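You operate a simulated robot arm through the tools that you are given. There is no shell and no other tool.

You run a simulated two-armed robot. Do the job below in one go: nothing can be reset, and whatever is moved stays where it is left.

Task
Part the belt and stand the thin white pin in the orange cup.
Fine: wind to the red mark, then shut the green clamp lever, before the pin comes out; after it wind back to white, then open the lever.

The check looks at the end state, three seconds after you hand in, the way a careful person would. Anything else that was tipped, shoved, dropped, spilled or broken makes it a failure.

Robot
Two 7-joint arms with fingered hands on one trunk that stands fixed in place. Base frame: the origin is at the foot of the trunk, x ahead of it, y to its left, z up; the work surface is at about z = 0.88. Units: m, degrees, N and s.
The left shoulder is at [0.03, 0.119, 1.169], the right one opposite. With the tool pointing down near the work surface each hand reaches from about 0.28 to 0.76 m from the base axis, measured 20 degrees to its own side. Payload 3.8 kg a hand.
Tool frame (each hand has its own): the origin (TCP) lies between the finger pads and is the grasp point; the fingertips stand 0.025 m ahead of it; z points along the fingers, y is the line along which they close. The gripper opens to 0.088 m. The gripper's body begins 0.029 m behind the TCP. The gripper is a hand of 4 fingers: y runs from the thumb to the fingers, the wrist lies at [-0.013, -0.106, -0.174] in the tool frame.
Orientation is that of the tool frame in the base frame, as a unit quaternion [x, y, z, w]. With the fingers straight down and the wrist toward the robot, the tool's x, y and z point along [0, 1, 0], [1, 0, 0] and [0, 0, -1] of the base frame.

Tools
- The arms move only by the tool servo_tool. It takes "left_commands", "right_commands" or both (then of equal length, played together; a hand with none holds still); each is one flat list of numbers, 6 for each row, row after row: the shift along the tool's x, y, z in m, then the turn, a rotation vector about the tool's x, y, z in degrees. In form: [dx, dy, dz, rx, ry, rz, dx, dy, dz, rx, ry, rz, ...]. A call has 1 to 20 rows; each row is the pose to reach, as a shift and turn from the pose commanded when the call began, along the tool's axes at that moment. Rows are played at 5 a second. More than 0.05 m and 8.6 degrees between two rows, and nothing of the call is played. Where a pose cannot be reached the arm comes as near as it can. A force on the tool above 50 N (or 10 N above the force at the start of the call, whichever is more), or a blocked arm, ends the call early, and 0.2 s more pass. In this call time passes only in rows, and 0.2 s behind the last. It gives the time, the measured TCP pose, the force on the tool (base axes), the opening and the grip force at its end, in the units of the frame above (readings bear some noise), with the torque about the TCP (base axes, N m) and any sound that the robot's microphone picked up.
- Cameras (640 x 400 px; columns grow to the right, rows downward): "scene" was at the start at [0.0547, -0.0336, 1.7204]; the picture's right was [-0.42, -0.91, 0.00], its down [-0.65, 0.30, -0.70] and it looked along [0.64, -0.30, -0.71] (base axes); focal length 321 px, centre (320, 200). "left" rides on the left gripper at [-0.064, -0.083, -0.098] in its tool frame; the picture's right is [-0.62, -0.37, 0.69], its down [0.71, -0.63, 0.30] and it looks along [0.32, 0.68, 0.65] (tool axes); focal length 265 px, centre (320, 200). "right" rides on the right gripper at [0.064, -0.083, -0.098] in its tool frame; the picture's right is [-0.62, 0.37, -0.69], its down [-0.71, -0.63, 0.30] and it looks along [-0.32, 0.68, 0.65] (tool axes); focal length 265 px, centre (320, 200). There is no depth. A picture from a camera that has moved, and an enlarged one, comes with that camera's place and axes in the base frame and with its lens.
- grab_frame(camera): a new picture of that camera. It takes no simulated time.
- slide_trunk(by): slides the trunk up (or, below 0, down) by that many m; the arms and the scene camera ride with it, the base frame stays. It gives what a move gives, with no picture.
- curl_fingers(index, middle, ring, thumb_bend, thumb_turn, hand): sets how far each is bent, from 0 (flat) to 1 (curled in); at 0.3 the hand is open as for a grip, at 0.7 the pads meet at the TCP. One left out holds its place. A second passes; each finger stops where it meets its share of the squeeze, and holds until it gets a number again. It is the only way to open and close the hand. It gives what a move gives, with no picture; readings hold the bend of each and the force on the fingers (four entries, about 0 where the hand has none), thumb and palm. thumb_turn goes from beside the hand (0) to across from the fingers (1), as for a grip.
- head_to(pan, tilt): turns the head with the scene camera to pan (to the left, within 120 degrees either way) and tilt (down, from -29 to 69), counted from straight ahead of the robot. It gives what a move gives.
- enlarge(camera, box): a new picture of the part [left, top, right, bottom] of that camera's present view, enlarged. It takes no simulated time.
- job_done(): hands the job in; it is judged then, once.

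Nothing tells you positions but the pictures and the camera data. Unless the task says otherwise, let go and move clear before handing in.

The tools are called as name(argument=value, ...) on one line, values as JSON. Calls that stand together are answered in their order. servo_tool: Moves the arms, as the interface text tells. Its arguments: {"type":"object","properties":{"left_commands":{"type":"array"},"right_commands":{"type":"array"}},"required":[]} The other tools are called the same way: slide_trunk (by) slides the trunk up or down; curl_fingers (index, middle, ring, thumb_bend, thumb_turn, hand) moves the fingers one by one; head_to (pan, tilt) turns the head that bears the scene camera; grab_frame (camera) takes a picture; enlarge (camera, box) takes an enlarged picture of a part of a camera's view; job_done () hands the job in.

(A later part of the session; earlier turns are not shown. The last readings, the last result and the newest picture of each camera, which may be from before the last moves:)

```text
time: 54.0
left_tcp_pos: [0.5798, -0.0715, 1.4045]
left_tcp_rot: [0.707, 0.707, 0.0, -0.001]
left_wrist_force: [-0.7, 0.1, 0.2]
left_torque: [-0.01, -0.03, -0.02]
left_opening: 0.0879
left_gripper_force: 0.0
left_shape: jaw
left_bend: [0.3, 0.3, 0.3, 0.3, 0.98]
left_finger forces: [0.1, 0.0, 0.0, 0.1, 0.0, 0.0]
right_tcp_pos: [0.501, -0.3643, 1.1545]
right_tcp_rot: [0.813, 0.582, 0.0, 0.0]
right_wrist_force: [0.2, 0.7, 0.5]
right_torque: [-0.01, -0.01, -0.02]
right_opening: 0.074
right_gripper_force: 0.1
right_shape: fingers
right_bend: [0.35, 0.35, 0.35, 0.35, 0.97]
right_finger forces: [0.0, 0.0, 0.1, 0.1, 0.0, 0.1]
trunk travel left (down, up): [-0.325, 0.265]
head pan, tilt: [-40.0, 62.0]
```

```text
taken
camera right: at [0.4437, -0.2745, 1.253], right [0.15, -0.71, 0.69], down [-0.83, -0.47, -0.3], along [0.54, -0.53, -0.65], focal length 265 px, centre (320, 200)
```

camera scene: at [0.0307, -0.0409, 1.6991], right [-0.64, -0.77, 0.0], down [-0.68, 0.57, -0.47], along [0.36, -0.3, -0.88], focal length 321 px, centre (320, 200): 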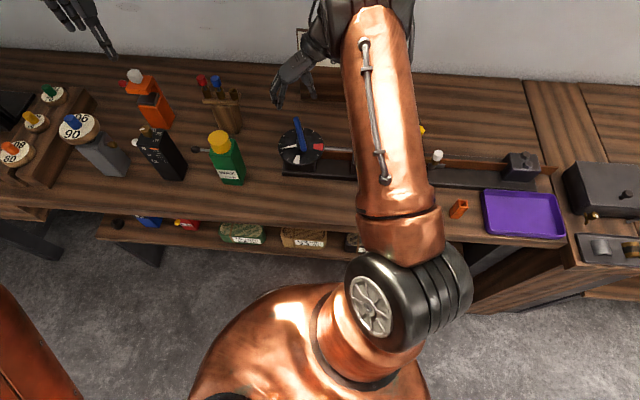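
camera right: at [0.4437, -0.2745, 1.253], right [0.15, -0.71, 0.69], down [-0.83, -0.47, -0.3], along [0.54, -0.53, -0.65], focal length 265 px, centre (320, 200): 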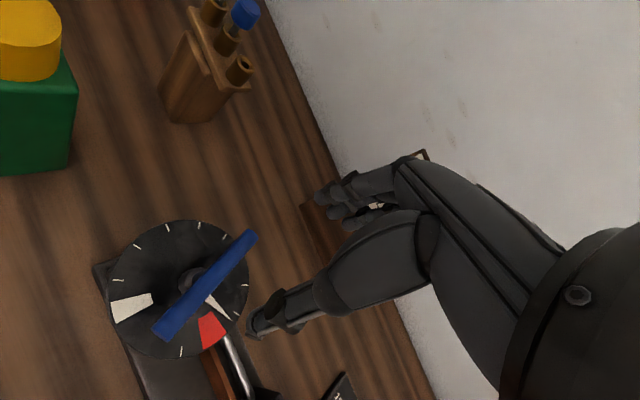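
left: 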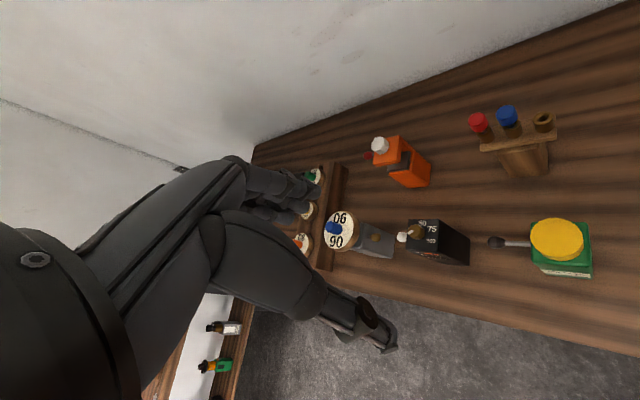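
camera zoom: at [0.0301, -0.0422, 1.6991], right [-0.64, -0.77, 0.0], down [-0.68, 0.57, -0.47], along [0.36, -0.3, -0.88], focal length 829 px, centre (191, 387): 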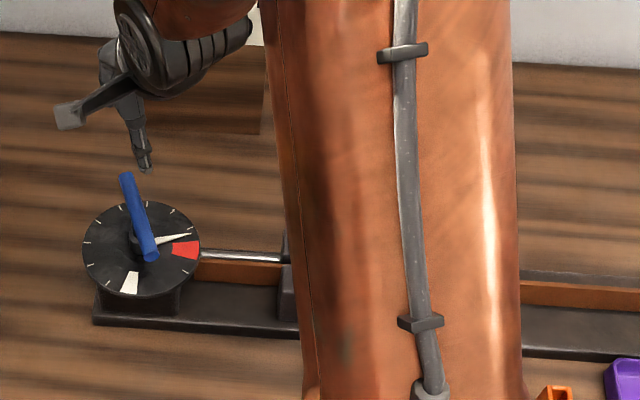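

The pointer is now just short of red. I'll swing the hand to the opposite yaw and measure the bar's angle.

servo_tool(right_commands=[0, 0, 0, 0, 0, -8, 0, 0, 0, 0, 0, -16, 0, 0, 0, 0, 0, -24, 0, 0, 0, 0, 0, -32, 0, 0, 0, 0, 0, -40, 0, 0, 0, 0, 0, -48, 0, 0, 0, 0, 0, -56, 0, 0, 0, 0, 0, -64, 0, 0, 0, 0, 0, -72, 0, 0, 0, 0, 0, -80, 0, 0, 0, 0, 0, -88])

grab_frame(camera="right")

enlarge(camera="scene", box=[260, 100, 360, 190])

```text
time: 56.4
left_tcp_pos: [0.5806, -0.0721, 1.404]
left_tcp_rot: [0.707, 0.707, 0.0, 0.0]
left_wrist_force: [-0.1, -0.5, -0.2]
left_torque: [0.03, 0.02, 0.01]
left_opening: 0.0875
left_gripper_force: 0.0
left_shape: jaw
left_bend: [0.3, 0.3, 0.3, 0.3, 0.98]
left_finger forces: [0.0, 0.1, 0.1, 0.1, 0.0, 0.0]
right_tcp_pos: [0.5001, -0.3628, 1.1542]
right_tcp_rot: [0.182, 0.983, 0.0, 0.0]
right_wrist_force: [0.1, 0.2, -0.3]
right_torque: [0.04, 0.01, -0.02]
right_opening: 0.074
right_gripper_force: 0.0
right_shape: fingers
right_bend: [0.35, 0.35, 0.35, 0.35, 0.97]
right_finger forces: [0.0, 0.0, 0.1, 0.1, 0.1, 0.1]
trunk travel left (down, up): [-0.325, 0.265]
head pan, tilt: [-40.0, 62.0]
```

```text
taken
camera right: at [0.4127, -0.4164, 1.253], right [0.71, 0.12, 0.69], down [0.44, -0.84, -0.3], along [0.55, 0.52, -0.65], focal length 265 px, centre (320, 200)
```

right: 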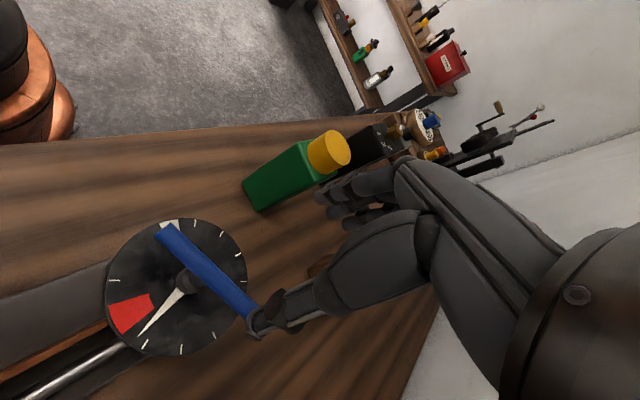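

```text
4.44 times, centred on (310, 145) of scene
camera zoom: at [0.0312, -0.0409, 1.6991], right [-0.64, -0.77, 0.0], down [-0.68, 0.57, -0.47], along [0.36, -0.3, -0.88], focal length 1428 px, centre (364, 444)
```

zoom: 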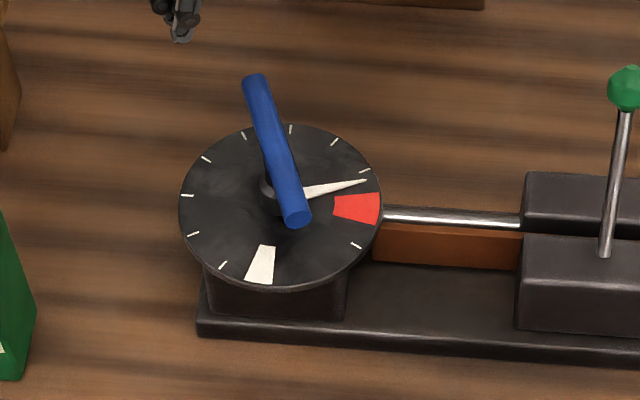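

The pointer sits about 22° short of the center of red (ticks are 30° apart, red ±11°). I'll lower, grip, and turn the last 22° clockwise.

servo_tool(right_commands=[0, 0, 0.03, 0, 0, 2, 0, 0, 0.06, 0, 0, 4, 0, 0, 0.085, 0, 0, 4, 0, 0, 0.105, 0, 0, 4, 0, 0, 0.12, 0, 0, 4])

curl_fingers(hand="right", index=0.75, middle=0.75, ring=0.75, thumb_bend=0.75)

grab_frame(camera="right")

enlarge(camera="scene", box=[260, 100, 360, 190])

```text
time: 57.6
left_tcp_pos: [0.5796, -0.0706, 1.4041]
left_tcp_rot: [0.707, 0.707, 0.0, 0.0]
left_wrist_force: [-0.4, 0.8, 0.8]
left_torque: [-0.03, 0.0, -0.01]
left_opening: 0.0875
left_gripper_force: 0.0
left_shape: jaw
left_bend: [0.3, 0.3, 0.3, 0.3, 0.98]
left_finger forces: [0.0, 0.0, 0.0, 0.0, 0.0, 0.0]
right_tcp_pos: [0.5016, -0.3628, 1.0333]
right_tcp_rot: [0.216, 0.976, 0.0, 0.0]
right_wrist_force: [-0.5, 0.4, -1.4]
right_torque: [-0.01, 0.03, -0.03]
right_opening: 0.0739
right_gripper_force: 0.0
right_shape: fingers
right_bend: [0.35, 0.35, 0.35, 0.35, 0.97]
right_finger forces: [0.0, 0.0, 0.0, 0.1, 0.1, 0.0]
trunk travel left (down, up): [-0.325, 0.265]
head pan, tilt: [-40.0, 62.0]
```

```text
time: 58.6
left_tcp_pos: [0.5825, -0.0683, 1.4024]
left_tcp_rot: [0.707, 0.707, -0.001, -0.001]
left_wrist_force: [-0.7, 0.2, -0.1]
left_torque: [0.01, 0.04, -0.04]
left_opening: 0.0878
left_gripper_force: 0.1
left_shape: jaw
left_bend: [0.3, 0.3, 0.3, 0.3, 0.98]
left_finger forces: [0.1, 0.0, 0.0, 0.1, 0.0, 0.0]
right_tcp_pos: [0.5025, -0.3623, 1.0317]
right_tcp_rot: [0.215, 0.977, 0.001, -0.001]
right_wrist_force: [5.6, 6.7, -13.3]
right_torque: [0.08, 0.0, 0.18]
right_opening: 0.0087
right_gripper_force: 13.9
right_shape: fingers
right_bend: [0.73, 0.72, 0.73, 0.65, 0.96]
right_finger forces: [8.3, 6.2, 4.5, 0.0, 9.5, 0.0]
trunk travel left (down, up): [-0.325, 0.265]
head pan, tilt: [-40.0, 62.0]
```

```text
taken
camera right: at [0.4103, -0.4085, 1.1321], right [0.72, 0.07, 0.69], down [0.38, -0.87, -0.31], along [0.58, 0.48, -0.65], focal length 265 px, centre (320, 200)
```

right: 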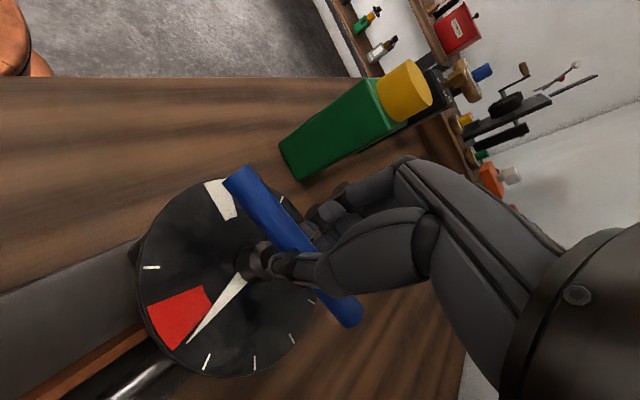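

```text
4.44 times, centred on (310, 145) of scene
camera zoom: at [0.0332, -0.0405, 1.699], right [-0.64, -0.77, 0.0], down [-0.68, 0.57, -0.47], along [0.36, -0.3, -0.88], focal length 1428 px, centre (364, 444)
```

zoom: 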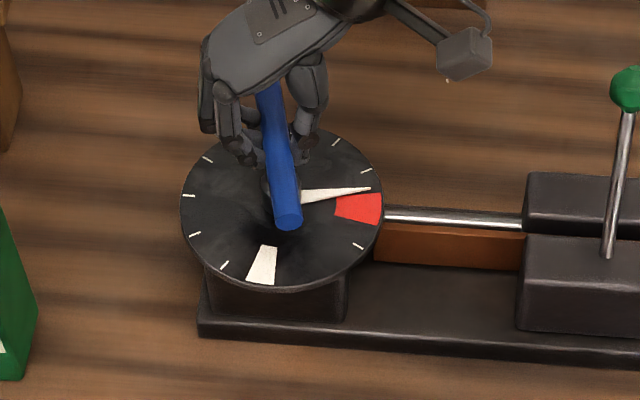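

Closing nudged the pointer slightly toward red; about 16° remain. I'll turn that much and check.

servo_tool(right_commands=[0, 0, 0, 0, 0, 4, 0, 0, 0, 0, 0, 8, 0, 0, 0, 0, 0, 12, 0, 0, 0, 0, 0, 16])

grab_frame(camera="right")

enlarge(camera="scene", box=[260, 100, 360, 190])

```text
time: 59.6
left_tcp_pos: [0.583, -0.0698, 1.4029]
left_tcp_rot: [0.707, 0.707, -0.001, -0.001]
left_wrist_force: [-0.2, -0.2, -0.6]
left_torque: [0.02, 0.0, -0.01]
left_opening: 0.0876
left_gripper_force: 0.0
left_shape: jaw
left_bend: [0.3, 0.3, 0.3, 0.3, 0.98]
left_finger forces: [0.0, 0.0, 0.0, 0.0, 0.1, 0.0]
right_tcp_pos: [0.5019, -0.3634, 1.0342]
right_tcp_rot: [0.352, 0.936, -0.001, -0.001]
right_wrist_force: [7.4, 6.2, -13.5]
right_torque: [0.08, -0.06, 0.13]
right_opening: 0.0088
right_gripper_force: 14.5
right_shape: fingers
right_bend: [0.73, 0.72, 0.73, 0.65, 0.96]
right_finger forces: [8.3, 6.1, 4.6, 0.0, 9.3, 0.1]
trunk travel left (down, up): [-0.325, 0.265]
head pan, tilt: [-40.0, 62.0]
```

```text
taken
camera right: at [0.4009, -0.3819, 1.1324], right [0.71, -0.13, 0.69], down [0.12, -0.94, -0.3], along [0.69, 0.3, -0.66], focal length 265 px, centre (320, 200)
```

right: 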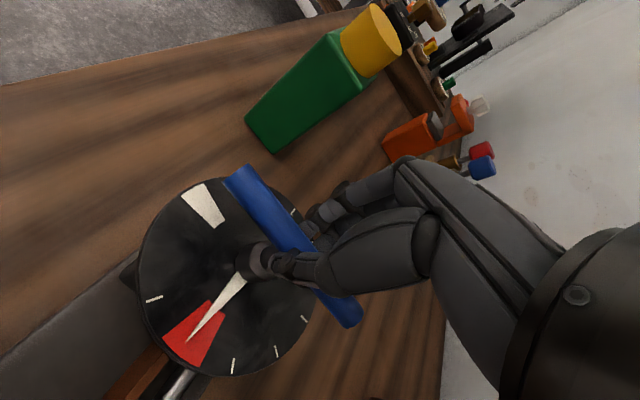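

```text
4.44 times, centred on (310, 145) of scene
camera zoom: at [0.0337, -0.0409, 1.699], right [-0.64, -0.77, 0.0], down [-0.68, 0.57, -0.47], along [0.36, -0.3, -0.88], focal length 1428 px, centre (364, 444)
```

zoom: 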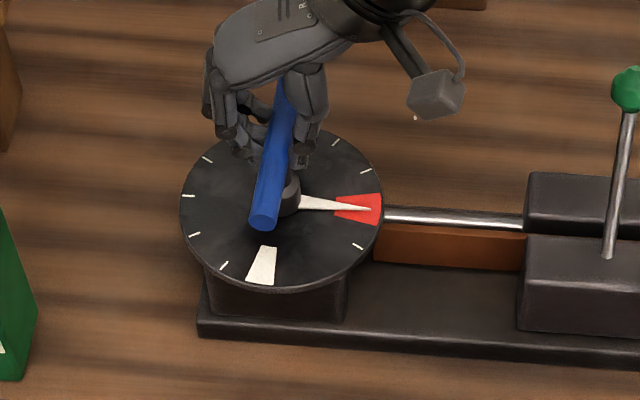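

The pointer rests in the middle of red. I'll release, rise clear, and verify it stays there.

curl_fingers(hand="right", index=0.35, middle=0.35, ring=0.35, thumb_bend=0.35)

servo_tool(right_commands=[0, 0, -0.03, 0, 0, 0, 0, 0, -0.06, 0, 0, 0, 0, 0, -0.1, 0, 0, 0, 0, 0, -0.14, 0, 0, 4, 0, 0, -0.16, 0, 0, 12, 0, 0, -0.16, 0, 0, 20, 0, 0, -0.16, 0, 0, 28, 0, 0, -0.16, 0, 0, 36, 0, 0, -0.16, 0, 0, 44, 0, 0, -0.16, 0, 0, 52, 0, 0, -0.16, 0, 0, 60])

grab_frame(camera="right")

grab_frame(camera="scene")

enlarge(camera="scene", box=[260, 100, 420, 200])

```text
time: 60.6
left_tcp_pos: [0.5801, -0.0703, 1.4044]
left_tcp_rot: [0.708, 0.706, 0.0, 0.0]
left_wrist_force: [0.3, 0.0, -0.8]
left_torque: [0.0, 0.01, 0.0]
left_opening: 0.0876
left_gripper_force: 0.1
left_shape: jaw
left_bend: [0.3, 0.3, 0.3, 0.3, 0.98]
left_finger forces: [0.1, 0.0, 0.1, 0.1, 0.0, 0.1]
right_tcp_pos: [0.5016, -0.3644, 1.0351]
right_tcp_rot: [0.35, 0.937, 0.0, 0.001]
right_wrist_force: [-0.6, -0.4, 0.2]
right_torque: [0.01, -0.01, 0.02]
right_opening: 0.0738
right_gripper_force: 0.0
right_shape: fingers
right_bend: [0.35, 0.35, 0.35, 0.35, 0.97]
right_finger forces: [0.0, 0.0, 0.0, 0.0, 0.0, 0.0]
trunk travel left (down, up): [-0.325, 0.265]
head pan, tilt: [-40.0, 62.0]
```

```text
time: 63.0
left_tcp_pos: [0.5801, -0.07, 1.4039]
left_tcp_rot: [0.707, 0.707, 0.0, 0.001]
left_wrist_force: [0.6, -0.3, 0.5]
left_torque: [-0.03, 0.01, 0.0]
left_opening: 0.0877
left_gripper_force: 0.0
left_shape: jaw
left_bend: [0.3, 0.3, 0.3, 0.3, 0.98]
left_finger forces: [0.0, 0.0, 0.1, 0.1, 0.0, 0.0]
right_tcp_pos: [0.5002, -0.3634, 1.1948]
right_tcp_rot: [0.772, 0.635, 0.0, 0.001]
right_wrist_force: [0.0, 0.5, -0.5]
right_torque: [0.01, 0.02, -0.01]
right_opening: 0.0738
right_gripper_force: 0.0
right_shape: fingers
right_bend: [0.35, 0.35, 0.35, 0.35, 0.97]
right_finger forces: [0.0, 0.0, 0.1, 0.1, 0.0, 0.0]
trunk travel left (down, up): [-0.325, 0.265]
head pan, tilt: [-40.0, 62.0]
```

```text
taken
camera right: at [0.4328, -0.2811, 1.2937], right [0.24, -0.68, 0.69], down [-0.76, -0.58, -0.3], along [0.61, -0.45, -0.65], focal length 265 px, centre (320, 200)
```

right: 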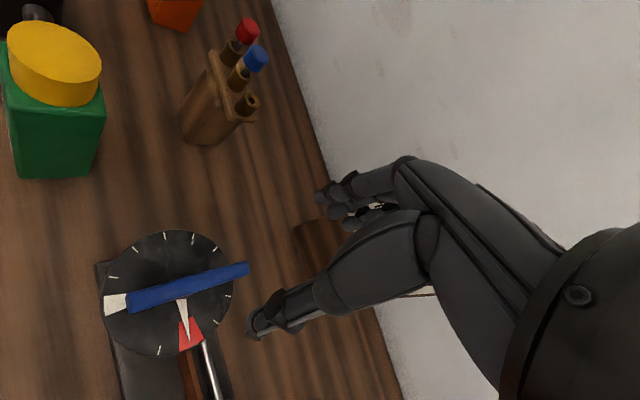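

```text
taken
camera scene: at [0.031, -0.0396, 1.6991], right [-0.64, -0.77, 0.0], down [-0.68, 0.57, -0.47], along [0.36, -0.3, -0.88], focal length 321 px, centre (320, 200)
```

scene: 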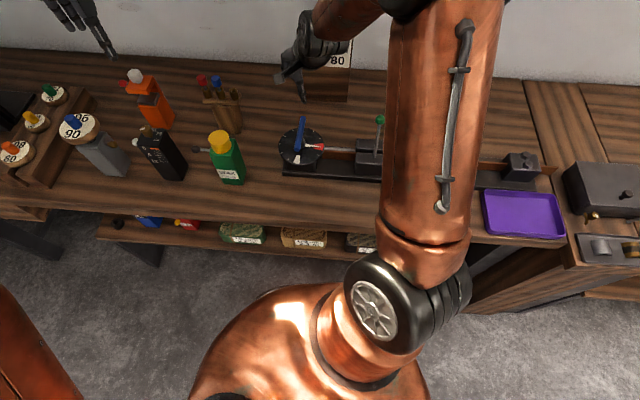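

```text
4.00 times, centred on (340, 150) of scene
camera zoom: at [0.031, -0.0396, 1.6991], right [-0.64, -0.77, 0.0], down [-0.68, 0.57, -0.47], along [0.36, -0.3, -0.88], focal length 1285 px, centre (240, 400)
```

zoom: 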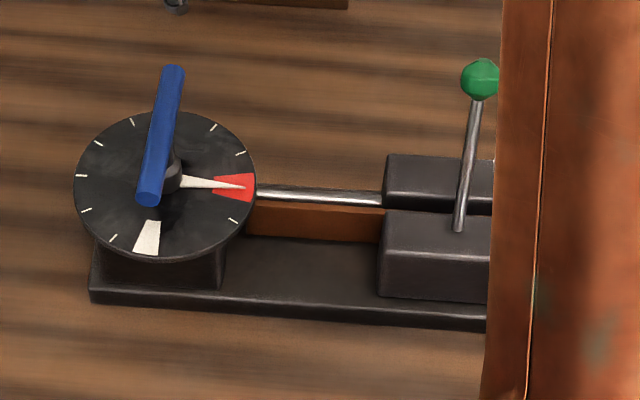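

The pointer stays in red. Now for the lever (ball near (0.37, -0.515, 1.07), leaning back toward the wall): I'll move the open hand above the ball with the closing line along the bench depth.

servo_tool(right_commands=[-0.03, -0.016, -0.01, 0, 0, 6, -0.06, -0.032, -0.01, 0, 0, 12, -0.09, -0.048, -0.01, 0, 0, 18, -0.12, -0.064, -0.01, 0, 0, 24, -0.15, -0.08, -0.01, 0, 0, 30, -0.1735, -0.0952, -0.01, 0, 0, 34])

grab_frame(camera="right")

grab_frame(camera="scene")

enlarge(camera="right", box=[100, 200, 320, 400])

```text
time: 64.4
left_tcp_pos: [0.5799, -0.0704, 1.4042]
left_tcp_rot: [0.707, 0.707, 0.0, 0.0]
left_wrist_force: [-0.3, 0.2, -0.5]
left_torque: [0.0, 0.01, 0.01]
left_opening: 0.0874
left_gripper_force: 0.1
left_shape: jaw
left_bend: [0.3, 0.3, 0.3, 0.3, 0.98]
left_finger forces: [0.0, 0.0, 0.0, 0.0, 0.1, 0.1]
right_tcp_pos: [0.374, -0.5164, 1.2061]
right_tcp_rot: [0.924, 0.382, 0.0, 0.0]
right_wrist_force: [0.2, -0.7, 0.3]
right_torque: [0.07, 0.0, 0.01]
right_opening: 0.074
right_gripper_force: 0.1
right_shape: fingers
right_bend: [0.35, 0.35, 0.35, 0.35, 0.97]
right_finger forces: [0.0, 0.1, 0.1, 0.1, 0.0, 0.0]
trunk travel left (down, up): [-0.325, 0.265]
head pan, tilt: [-40.0, 62.0]
```

```text
taken
camera right: at [0.3615, -0.4099, 1.3034], right [-0.18, -0.7, 0.69], down [-0.95, -0.06, -0.3], along [0.25, -0.71, -0.65], focal length 265 px, centre (320, 200)
```

right: 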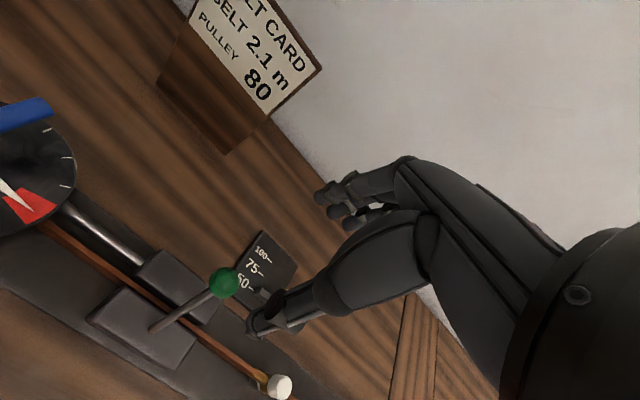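

```text
taken
camera scene: at [0.0299, -0.0414, 1.6991], right [-0.64, -0.77, 0.0], down [-0.68, 0.57, -0.47], along [0.36, -0.3, -0.88], focal length 321 px, centre (320, 200)
```

scene: 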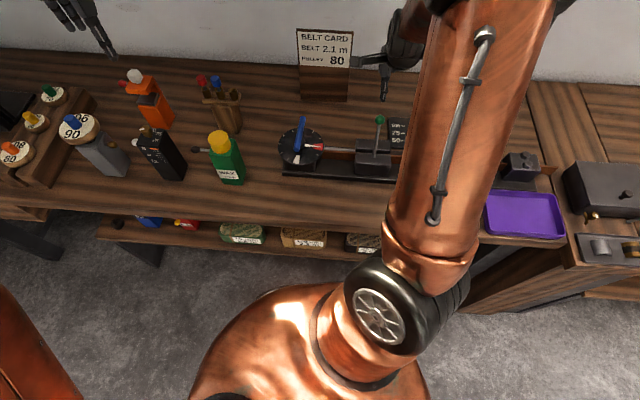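

```text
2.00 times, centred on (210, 300) of right
camera zoom: at [0.3615, -0.4099, 1.3034], right [-0.18, -0.7, 0.69], down [-0.95, -0.06, -0.3], along [0.25, -0.71, -0.65], focal length 531 px, centre (540, 0)
```

zoom: 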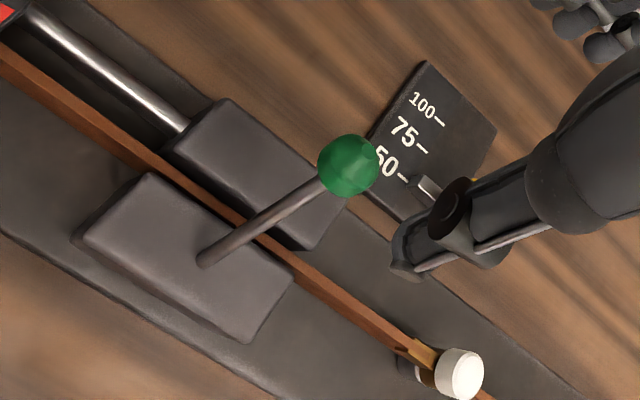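

The ball is at about (0.3665, -0.5205, 1.07) and the lever foot at (0.3355, -0.49, 0.97), leaning 23° toward the wall. I'll lower the hand over the ball and grip it.

servo_tool(right_commands=[-0.004, -0.001, 0.03, 0, 0, 0, -0.008, -0.0024, 0.06, 0, 0, 0, -0.0082, -0.0024, 0.09, 0, 0, 0, -0.0082, -0.0024, 0.115, 0, 0, 0, -0.0082, -0.0024, 0.134, 0, 0, 0])

grab_frame(camera="right")

enlarge(camera="scene", box=[330, 60, 450, 200])

```text
time: 65.6
left_tcp_pos: [0.5801, -0.0708, 1.4047]
left_tcp_rot: [0.707, 0.707, -0.001, 0.001]
left_wrist_force: [-0.3, -0.3, 0.1]
left_torque: [-0.02, 0.01, 0.01]
left_opening: 0.0874
left_gripper_force: 0.0
left_shape: jaw
left_bend: [0.3, 0.3, 0.3, 0.3, 0.98]
left_finger forces: [0.0, 0.0, 0.0, 0.0, 0.0, 0.0]
right_tcp_pos: [0.3662, -0.5201, 1.0712]
right_tcp_rot: [0.924, 0.382, 0.0, 0.0]
right_wrist_force: [0.1, 0.0, -0.1]
right_torque: [0.02, -0.01, 0.02]
right_opening: 0.0738
right_gripper_force: 0.1
right_shape: fingers
right_bend: [0.35, 0.35, 0.35, 0.35, 0.97]
right_finger forces: [0.0, 0.0, 0.0, 0.0, 0.0, 0.0]
trunk travel left (down, up): [-0.325, 0.265]
head pan, tilt: [-40.0, 62.0]
```

```text
taken
camera right: at [0.3544, -0.4139, 1.1692], right [-0.18, -0.7, 0.69], down [-0.95, -0.06, -0.3], along [0.25, -0.71, -0.65], focal length 265 px, centre (320, 200)
```

right: 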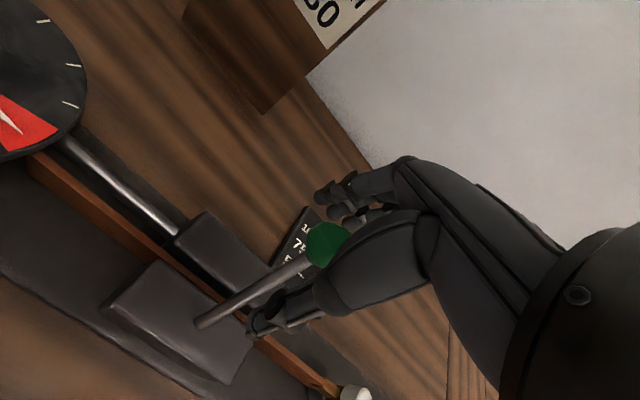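

```text
2.86 times, centred on (390, 130) of scene
camera zoom: at [0.0309, -0.0412, 1.6991], right [-0.64, -0.77, 0.0], down [-0.68, 0.57, -0.47], along [0.36, -0.3, -0.88], focal length 918 px, centre (120, 400)
```

zoom: 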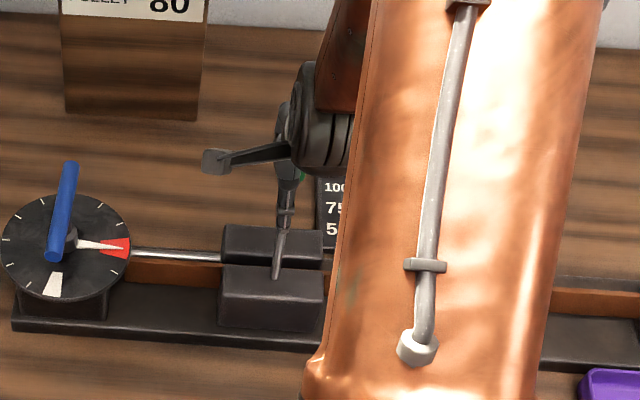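

The ball is between thumb and fingers. I'll close on it and then gently pull toward the front.

curl_fingers(hand="right", index=0.62, middle=0.62, ring=0.62, thumb_bend=0.62)

servo_tool(right_commands=[0, -0.005, -0.001, 0, 0, 0, 0, -0.01, -0.003, 0, 0, 0, 0, -0.015, -0.005, 0, 0, 0, 0, -0.02, -0.007, 0, 0, 0])

grab_frame(camera="right")

enlarge(camera="scene", box=[330, 60, 450, 200])

```text
time: 66.6
left_tcp_pos: [0.5806, -0.0708, 1.4045]
left_tcp_rot: [0.707, 0.707, 0.0, 0.0]
left_wrist_force: [-0.1, 0.4, 0.7]
left_torque: [0.0, 0.02, -0.01]
left_opening: 0.0873
left_gripper_force: 0.1
left_shape: jaw
left_bend: [0.3, 0.3, 0.3, 0.3, 0.98]
left_finger forces: [0.0, 0.0, 0.0, 0.0, 0.0, 0.0]
right_tcp_pos: [0.3662, -0.5204, 1.0708]
right_tcp_rot: [0.923, 0.384, 0.0, -0.001]
right_wrist_force: [-0.2, -0.8, 0.6]
right_torque: [-0.01, -0.01, -0.03]
right_opening: 0.016
right_gripper_force: 0.0
right_shape: fingers
right_bend: [0.62, 0.62, 0.62, 0.62, 0.97]
right_finger forces: [0.1, 0.0, 0.1, 0.1, 0.0, 0.0]
trunk travel left (down, up): [-0.325, 0.265]
head pan, tilt: [-40.0, 62.0]
```

```text
time: 67.6
left_tcp_pos: [0.5799, -0.0704, 1.4039]
left_tcp_rot: [0.707, 0.707, 0.0, 0.001]
left_wrist_force: [-0.1, 0.5, -0.6]
left_torque: [-0.02, 0.0, 0.0]
left_opening: 0.0877
left_gripper_force: 0.2
left_shape: jaw
left_bend: [0.3, 0.3, 0.3, 0.3, 0.98]
left_finger forces: [0.1, 0.0, 0.1, 0.0, 0.0, 0.1]
right_tcp_pos: [0.3522, -0.5051, 1.0784]
right_tcp_rot: [0.924, 0.382, 0.0, 0.0]
right_wrist_force: [2.4, -1.8, 0.9]
right_torque: [-0.04, -0.04, 0.0]
right_opening: 0.0189
right_gripper_force: 1.0
right_shape: fingers
right_bend: [0.59, 0.62, 0.62, 0.62, 0.97]
right_finger forces: [2.0, 0.0, 0.0, 0.1, 0.1, 0.0]
trunk travel left (down, up): [-0.325, 0.265]
head pan, tilt: [-40.0, 62.0]
```

```text
taken
camera right: at [0.3404, -0.3994, 1.1764], right [-0.18, -0.7, 0.69], down [-0.95, -0.06, -0.3], along [0.25, -0.71, -0.65], focal length 265 px, centre (320, 200)
```

right: 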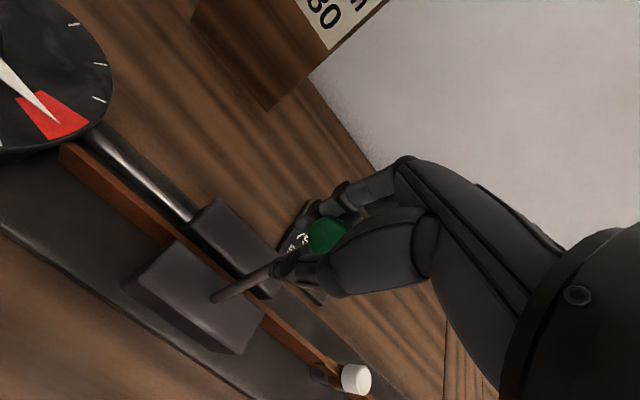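

```text
2.86 times, centred on (390, 130) of scene
camera zoom: at [0.0309, -0.0411, 1.6991], right [-0.64, -0.77, 0.0], down [-0.68, 0.57, -0.47], along [0.36, -0.3, -0.88], focal length 918 px, centre (120, 400)
```

zoom: 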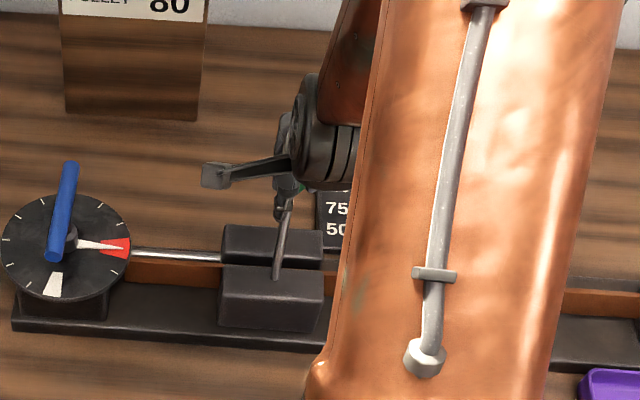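

The pads actually meet about 12 mm beyond the nominal grasp point, so the ball sits just inside them; the lever seems to have begun to follow. I'll open, rise 12 mm, and re-close for a proper hold.

curl_fingers(hand="right", index=0.4, middle=0.4, ring=0.4, thumb_bend=0.4)

servo_tool(right_commands=[0, 0.003, -0.005, 0, 0, 0, 0, 0.005, -0.01, 0, 0, 0])

grab_frame(camera="right")

curl_fingers(hand="right", index=0.7, middle=0.7, ring=0.7, thumb_bend=0.7)

grab_frame(camera="right")

```text
time: 68.6
left_tcp_pos: [0.5802, -0.071, 1.4036]
left_tcp_rot: [0.707, 0.707, 0.0, 0.0]
left_wrist_force: [-0.1, -0.4, 0.3]
left_torque: [0.03, 0.02, 0.0]
left_opening: 0.0873
left_gripper_force: 0.1
left_shape: jaw
left_bend: [0.3, 0.3, 0.3, 0.3, 0.98]
left_finger forces: [0.1, 0.1, 0.1, 0.1, 0.1, 0.0]
right_tcp_pos: [0.3525, -0.5054, 1.0784]
right_tcp_rot: [0.924, 0.383, 0.001, 0.0]
right_wrist_force: [0.2, -0.1, 0.0]
right_torque: [0.02, 0.02, 0.01]
right_opening: 0.0631
right_gripper_force: 0.0
right_shape: fingers
right_bend: [0.4, 0.4, 0.4, 0.4, 0.97]
right_finger forces: [0.0, 0.1, 0.0, 0.0, 0.1, 0.0]
trunk travel left (down, up): [-0.325, 0.265]
head pan, tilt: [-40.0, 62.0]
```

```text
time: 69.2
left_tcp_pos: [0.5797, -0.0697, 1.4047]
left_tcp_rot: [0.707, 0.708, 0.0, 0.0]
left_wrist_force: [0.2, 0.1, -0.6]
left_torque: [0.01, 0.02, 0.03]
left_opening: 0.0877
left_gripper_force: 0.0
left_shape: jaw
left_bend: [0.3, 0.3, 0.3, 0.3, 0.98]
left_finger forces: [0.0, 0.0, 0.0, 0.0, 0.1, 0.1]
right_tcp_pos: [0.3554, -0.5093, 1.0881]
right_tcp_rot: [0.924, 0.383, 0.0, 0.001]
right_wrist_force: [0.3, 0.4, -0.1]
right_torque: [-0.02, 0.02, 0.01]
right_opening: 0.0628
right_gripper_force: 0.1
right_shape: fingers
right_bend: [0.4, 0.4, 0.4, 0.4, 0.97]
right_finger forces: [0.0, 0.0, 0.0, 0.1, 0.1, 0.0]
trunk travel left (down, up): [-0.325, 0.265]
head pan, tilt: [-40.0, 62.0]
```

```text
taken
camera right: at [0.3435, -0.4026, 1.1866], right [-0.18, -0.7, 0.69], down [-0.95, -0.06, -0.3], along [0.25, -0.71, -0.65], focal length 265 px, centre (320, 200)
```

right: 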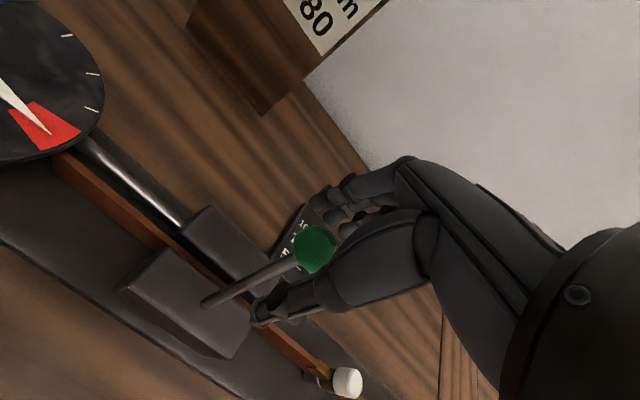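

```text
time: 70.2
left_tcp_pos: [0.5801, -0.0705, 1.4043]
left_tcp_rot: [0.707, 0.707, 0.0, -0.001]
left_wrist_force: [0.5, 0.2, 0.1]
left_torque: [0.01, 0.01, -0.01]
left_opening: 0.0874
left_gripper_force: 0.0
left_shape: jaw
left_bend: [0.3, 0.3, 0.3, 0.3, 0.98]
left_finger forces: [0.1, 0.1, 0.0, 0.0, 0.0, 0.1]
right_tcp_pos: [0.3564, -0.5095, 1.0879]
right_tcp_rot: [0.924, 0.382, 0.0, 0.0]
right_wrist_force: [-0.3, -0.5, 0.4]
right_torque: [-0.04, -0.03, 0.05]
right_opening: 0.0099
right_gripper_force: 5.5
right_shape: fingers
right_bend: [0.66, 0.66, 0.7, 0.64, 0.97]
right_finger forces: [2.6, 3.0, 0.1, 0.1, 4.7, 0.0]
trunk travel left (down, up): [-0.325, 0.265]
head pan, tilt: [-40.0, 62.0]
```

```text
taken
camera right: at [0.3435, -0.4026, 1.1866], right [-0.18, -0.7, 0.69], down [-0.95, -0.06, -0.3], along [0.25, -0.71, -0.65], focal length 265 px, centre (320, 200)
```

right: 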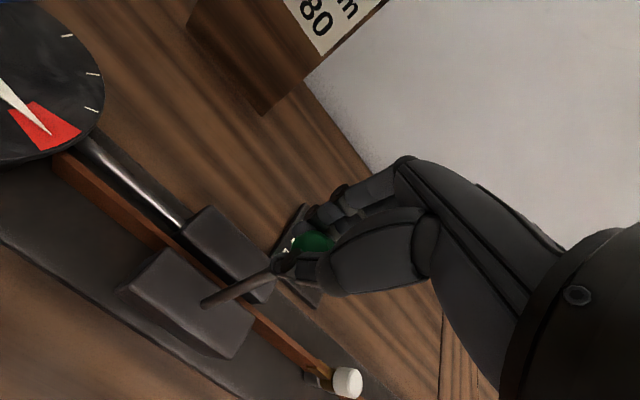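

Now the ball is held, and the lever has already come slightly forward without resistance. I'll keep pulling toward the front along an arc.

servo_tool(right_commands=[0, -0.01, -0.002, 0, 0, 0, 0, -0.02, -0.003, 0, 0, 0, 0, -0.03, -0.003, 0, 0, 0, 0, -0.04, -0.002, 0, 0, 0, 0, -0.05, -0.001, 0, 0, 0])

grab_frame(camera="right")

enlarge(camera="scene", box=[330, 60, 450, 200])

```text
time: 71.4
left_tcp_pos: [0.5808, -0.071, 1.4029]
left_tcp_rot: [0.707, 0.707, 0.0, -0.001]
left_wrist_force: [0.0, 0.1, 0.8]
left_torque: [0.01, 0.0, 0.0]
left_opening: 0.0875
left_gripper_force: 0.1
left_shape: jaw
left_bend: [0.3, 0.3, 0.3, 0.3, 0.98]
left_finger forces: [0.0, 0.1, 0.0, 0.0, 0.0, 0.0]
right_tcp_pos: [0.3203, -0.4742, 1.0875]
right_tcp_rot: [0.924, 0.383, -0.001, -0.001]
right_wrist_force: [3.1, -1.4, -3.3]
right_torque: [-0.02, -0.08, 0.01]
right_opening: 0.0082
right_gripper_force: 4.7
right_shape: fingers
right_bend: [0.66, 0.66, 0.7, 0.65, 0.97]
right_finger forces: [2.5, 3.3, 0.0, 0.1, 4.3, 0.0]
trunk travel left (down, up): [-0.325, 0.265]
head pan, tilt: [-40.0, 62.0]
```

```text
taken
camera right: at [0.3091, -0.3673, 1.1868], right [-0.18, -0.7, 0.69], down [-0.95, -0.06, -0.3], along [0.25, -0.71, -0.65], focal length 265 px, centre (320, 200)
```

right: 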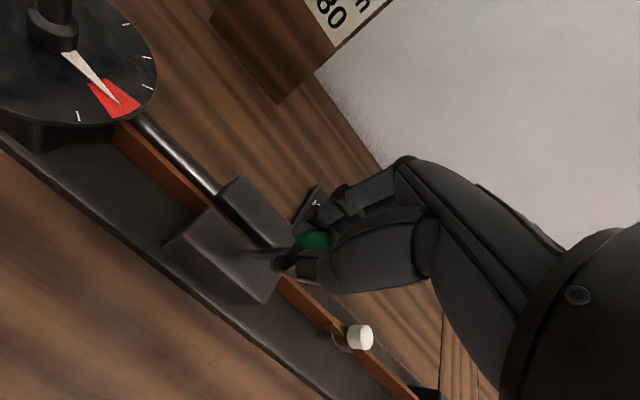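

```text
2.86 times, centred on (390, 130) of scene
camera zoom: at [0.0315, -0.0416, 1.6991], right [-0.64, -0.77, 0.0], down [-0.68, 0.57, -0.47], along [0.36, -0.3, -0.88], focal length 918 px, centre (120, 400)
```

zoom: 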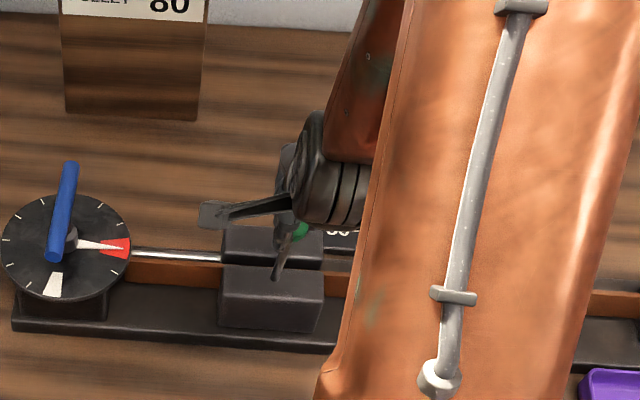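

The lever swings forward freely and is now slightly past upright. I'll continue along the arc until it meets its stop.

servo_tool(right_commands=[0, -0.0106, 0.0023, 0, 0, 0, 0, -0.0211, 0.0056, 0, 0, 0, 0, -0.0312, 0.0098, 0, 0, 0])

grab_frame(camera="right")

enlarge(camera="scene", box=[330, 60, 450, 200])

```text
time: 72.2
left_tcp_pos: [0.582, -0.0708, 1.404]
left_tcp_rot: [0.707, 0.707, 0.0, 0.0]
left_wrist_force: [-0.1, 0.3, 0.4]
left_torque: [-0.01, -0.01, -0.06]
left_opening: 0.0875
left_gripper_force: 0.0
left_shape: jaw
left_bend: [0.3, 0.3, 0.3, 0.3, 0.98]
left_finger forces: [0.1, 0.0, 0.0, 0.0, 0.0, 0.0]
right_tcp_pos: [0.2996, -0.4519, 1.0785]
right_tcp_rot: [0.924, 0.383, 0.0, -0.001]
right_wrist_force: [4.4, -1.6, -3.7]
right_torque: [-0.08, -0.13, 0.0]
right_opening: 0.0092
right_gripper_force: 6.1
right_shape: fingers
right_bend: [0.66, 0.65, 0.7, 0.65, 0.96]
right_finger forces: [3.1, 4.2, 0.1, 0.1, 4.8, 0.0]
trunk travel left (down, up): [-0.325, 0.265]
head pan, tilt: [-40.0, 62.0]
```

```text
taken
camera right: at [0.2871, -0.3452, 1.1772], right [-0.18, -0.7, 0.69], down [-0.95, -0.06, -0.3], along [0.25, -0.71, -0.65], focal length 265 px, centre (320, 200)
```

right: 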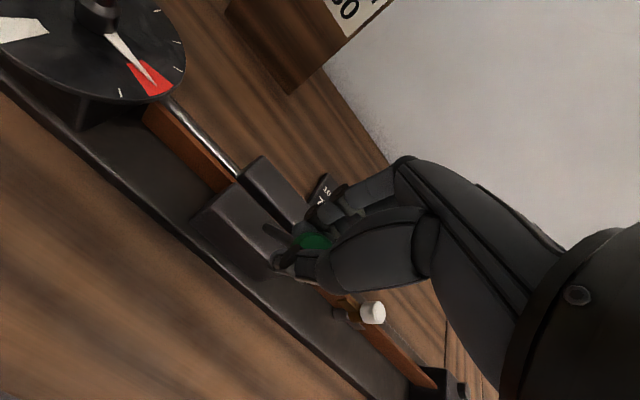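

```text
2.86 times, centred on (390, 130) of scene
camera zoom: at [0.0319, -0.0416, 1.6991], right [-0.64, -0.77, 0.0], down [-0.68, 0.57, -0.47], along [0.36, -0.3, -0.88], focal length 918 px, centre (120, 400)
```

zoom: 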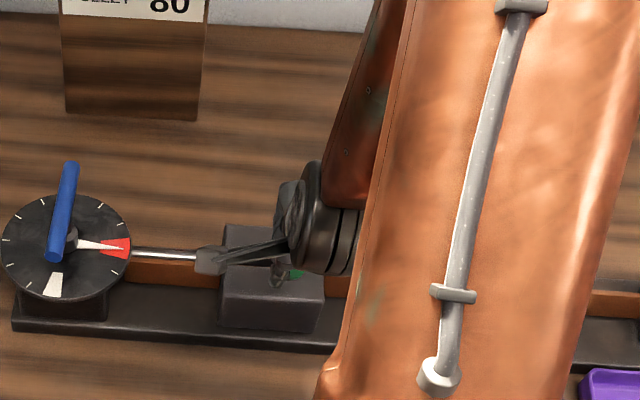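

Still moving freely with ~5 N. I'll continue a bit more along the arc.

servo_tool(right_commands=[0, -0.0098, 0.0051, 0, 0, 0, 0, -0.0191, 0.011, 0, 0, 0, 0, -0.0278, 0.0177, 0, 0, 0])

grab_frame(camera="right")

enlarge(camera="scene", box=[330, 60, 450, 200])

```text
time: 73.0
left_tcp_pos: [0.5803, -0.0715, 1.4045]
left_tcp_rot: [0.707, 0.707, 0.0, 0.0]
left_wrist_force: [0.2, 0.2, -0.5]
left_torque: [0.03, 0.0, 0.01]
left_opening: 0.0877
left_gripper_force: 0.1
left_shape: jaw
left_bend: [0.3, 0.3, 0.3, 0.3, 0.98]
left_finger forces: [0.0, 0.0, 0.1, 0.0, 0.0, 0.1]
right_tcp_pos: [0.2814, -0.4333, 1.0615]
right_tcp_rot: [0.924, 0.382, 0.001, 0.001]
right_wrist_force: [5.6, -6.4, 4.8]
right_torque: [-0.3, -0.14, -0.09]
right_opening: 0.0101
right_gripper_force: 10.3
right_shape: fingers
right_bend: [0.63, 0.62, 0.7, 0.67, 0.95]
right_finger forces: [5.9, 10.5, 0.0, 0.0, 4.5, 0.0]
trunk travel left (down, up): [-0.325, 0.265]
head pan, tilt: [-40.0, 62.0]
```

```text
taken
camera right: at [0.2676, -0.3267, 1.1603], right [-0.18, -0.7, 0.69], down [-0.95, -0.06, -0.31], along [0.25, -0.71, -0.65], focal length 265 px, centre (320, 200)
```

right: 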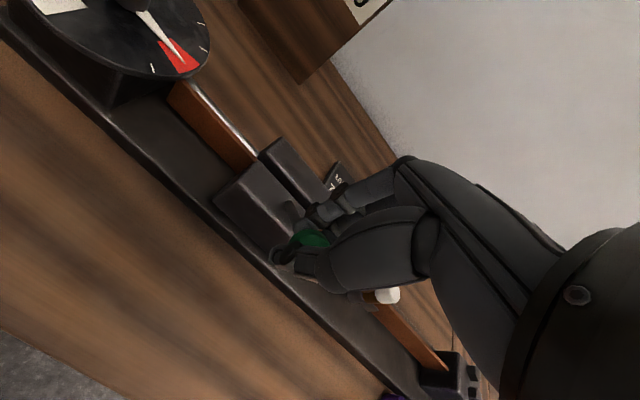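

```text
2.86 times, centred on (390, 130) of scene
camera zoom: at [0.0312, -0.042, 1.6992], right [-0.64, -0.77, 0.0], down [-0.68, 0.57, -0.47], along [0.36, -0.3, -0.88], focal length 918 px, centre (120, 400)
```

zoom: 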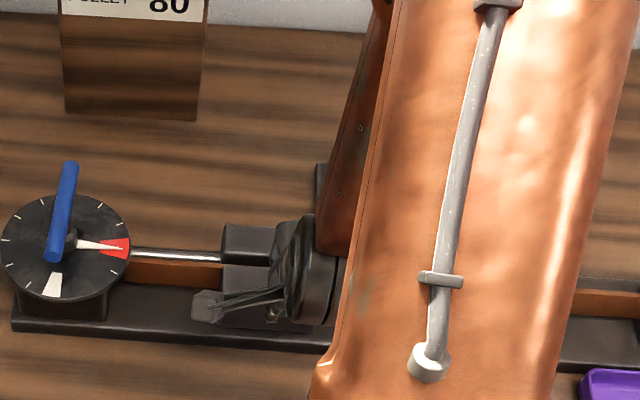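

Force is rising (about 9 N), perhaps the stop is near. I'll move one small step further and watch.

servo_tool(right_commands=[0, -0.004, 0.004, 0, 0, 0, 0, -0.008, 0.008, 0, 0, 0])

grab_frame(camera="right")

enlarge(camera="right", box=[180, 120, 420, 320])

```text
time: 73.6
left_tcp_pos: [0.5804, -0.0715, 1.404]
left_tcp_rot: [0.707, 0.707, 0.001, -0.001]
left_wrist_force: [0.4, -0.5, -0.6]
left_torque: [0.01, 0.01, -0.04]
left_opening: 0.0877
left_gripper_force: 0.0
left_shape: jaw
left_bend: [0.3, 0.3, 0.3, 0.3, 0.98]
left_finger forces: [0.1, 0.1, 0.0, 0.0, 0.0, 0.1]
right_tcp_pos: [0.2746, -0.4276, 1.0526]
right_tcp_rot: [0.924, 0.382, 0.0, 0.001]
right_wrist_force: [7.5, -14.2, 8.7]
right_torque: [-0.34, -0.2, -0.09]
right_opening: 0.0092
right_gripper_force: 10.0
right_shape: fingers
right_bend: [0.6, 0.63, 0.7, 0.7, 0.97]
right_finger forces: [9.4, 10.0, 0.1, 0.0, 0.1, 0.1]
trunk travel left (down, up): [-0.325, 0.265]
head pan, tilt: [-40.0, 62.0]
```

```text
taken
camera right: at [0.2625, -0.322, 1.1517], right [-0.18, -0.7, 0.69], down [-0.95, -0.06, -0.31], along [0.25, -0.71, -0.65], focal length 265 px, centre (320, 200)
```

right: 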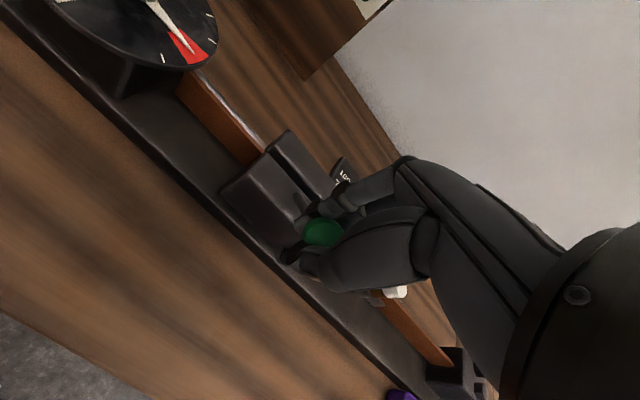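

```text
2.00 times, centred on (300, 220) of right
camera zoom: at [0.2625, -0.322, 1.1517], right [-0.18, -0.7, 0.69], down [-0.95, -0.06, -0.31], along [0.25, -0.71, -0.65], focal length 531 px, centre (360, 160)
```

zoom: 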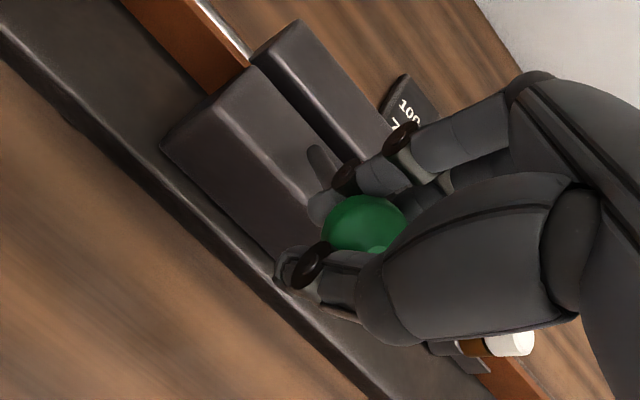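

Force climbed to ~17 N with little lever motion (now leaning ~43° forward), so it's likely at its stop. I'll do one more small push to confirm.

servo_tool(right_commands=[0, -0.004, 0.004, 0, 0, 0, 0, -0.007, 0.007, 0, 0, 0])

enlarge(camera="right", box=[180, 120, 420, 320])

```text
time: 74.2
left_tcp_pos: [0.581, -0.0717, 1.4059]
left_tcp_rot: [0.706, 0.708, 0.001, -0.001]
left_wrist_force: [0.3, 0.8, 0.1]
left_torque: [0.0, 0.03, 0.0]
left_opening: 0.0877
left_gripper_force: 0.1
left_shape: jaw
left_bend: [0.3, 0.3, 0.3, 0.3, 0.98]
left_finger forces: [0.0, 0.1, 0.1, 0.1, 0.1, 0.0]
right_tcp_pos: [0.2721, -0.4248, 1.0478]
right_tcp_rot: [0.924, 0.381, 0.001, 0.005]
right_wrist_force: [11.8, -18.0, 19.7]
right_torque: [-0.53, -0.25, -0.16]
right_opening: 0.0115
right_gripper_force: 14.2
right_shape: fingers
right_bend: [0.57, 0.62, 0.7, 0.7, 0.97]
right_finger forces: [13.2, 14.6, 0.0, 0.1, 0.0, 0.0]
trunk travel left (down, up): [-0.325, 0.265]
head pan, tilt: [-40.0, 62.0]
```

```text
2.00 times, centred on (300, 220) of right
camera zoom: at [0.2589, -0.3174, 1.1451], right [-0.18, -0.69, 0.7], down [-0.95, -0.06, -0.31], along [0.26, -0.72, -0.65], focal length 531 px, centre (360, 160)
```

zoom: 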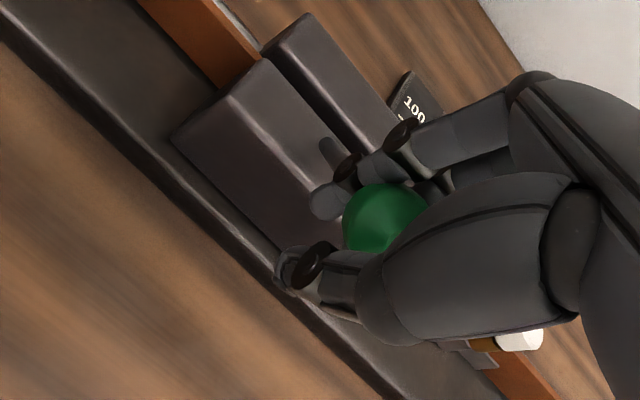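

It is firmly at its stop (29 N with no lever motion), so the clamp is shut. I'll relieve the load, open the hand, and rise clear.

servo_tool(right_commands=[0, 0.006, -0.006, 0, 0, 0, 0, 0.013, -0.013, 0, 0, 0])

curl_fingers(hand="right", index=0.3, middle=0.3, ring=0.3, thumb_bend=0.3)

grab_frame(camera="right")

enlarge(camera="scene", box=[330, 60, 450, 200])

```text
time: 74.8
left_tcp_pos: [0.5817, -0.0731, 1.4034]
left_tcp_rot: [0.707, 0.707, 0.001, 0.0]
left_wrist_force: [0.0, -0.1, 1.0]
left_torque: [0.0, 0.01, 0.0]
left_opening: 0.0874
left_gripper_force: 0.0
left_shape: jaw
left_bend: [0.3, 0.3, 0.3, 0.3, 0.98]
left_finger forces: [0.1, 0.0, 0.0, 0.1, 0.0, 0.1]
right_tcp_pos: [0.2774, -0.4305, 1.0573]
right_tcp_rot: [0.924, 0.383, -0.001, -0.003]
right_wrist_force: [3.8, -8.9, -15.0]
right_torque: [0.08, 0.22, -0.06]
right_opening: 0.0095
right_gripper_force: 11.7
right_shape: fingers
right_bend: [0.6, 0.65, 0.7, 0.7, 0.97]
right_finger forces: [11.7, 12.0, 0.0, 0.0, 0.0, 0.0]
trunk travel left (down, up): [-0.325, 0.265]
head pan, tilt: [-40.0, 62.0]
```

```text
time: 75.8
left_tcp_pos: [0.5809, -0.0715, 1.4045]
left_tcp_rot: [0.707, 0.707, 0.0, 0.0]
left_wrist_force: [-0.3, 0.2, -0.3]
left_torque: [-0.03, -0.01, 0.03]
left_opening: 0.0874
left_gripper_force: 0.1
left_shape: jaw
left_bend: [0.3, 0.3, 0.3, 0.3, 0.98]
left_finger forces: [0.0, 0.1, 0.1, 0.0, 0.0, 0.0]
right_tcp_pos: [0.278, -0.4302, 1.0592]
right_tcp_rot: [0.924, 0.384, 0.001, 0.0]
right_wrist_force: [-1.1, -0.7, 0.7]
right_torque: [0.01, -0.03, 0.0]
right_opening: 0.0842
right_gripper_force: 0.1
right_shape: fingers
right_bend: [0.3, 0.3, 0.3, 0.3, 0.97]
right_finger forces: [0.0, 0.0, 0.1, 0.1, 0.1, 0.1]
trunk travel left (down, up): [-0.325, 0.265]
head pan, tilt: [-40.0, 62.0]
```

```text
taken
camera right: at [0.266, -0.3241, 1.1575], right [-0.18, -0.7, 0.69], down [-0.95, -0.06, -0.3], along [0.25, -0.71, -0.65], focal length 265 px, centre (320, 200)
```

right: 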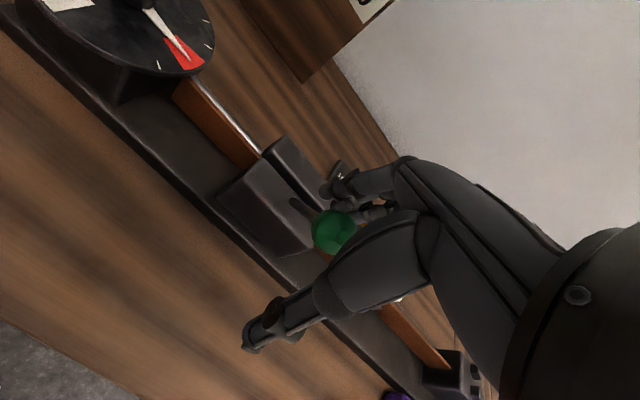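

```text
2.86 times, centred on (390, 130) of scene
camera zoom: at [0.0311, -0.0411, 1.6991], right [-0.64, -0.77, 0.0], down [-0.68, 0.57, -0.47], along [0.36, -0.3, -0.88], focal length 918 px, centre (120, 400)
```

zoom: 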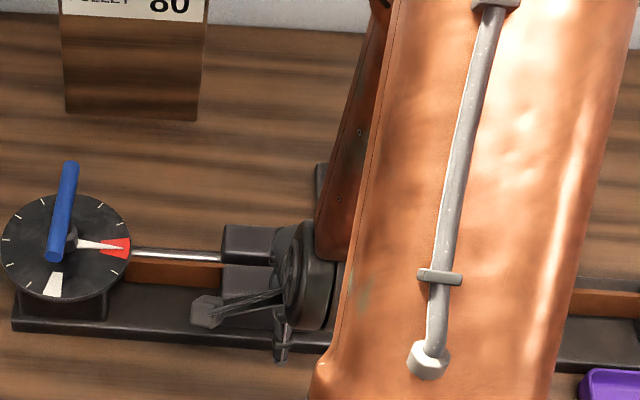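

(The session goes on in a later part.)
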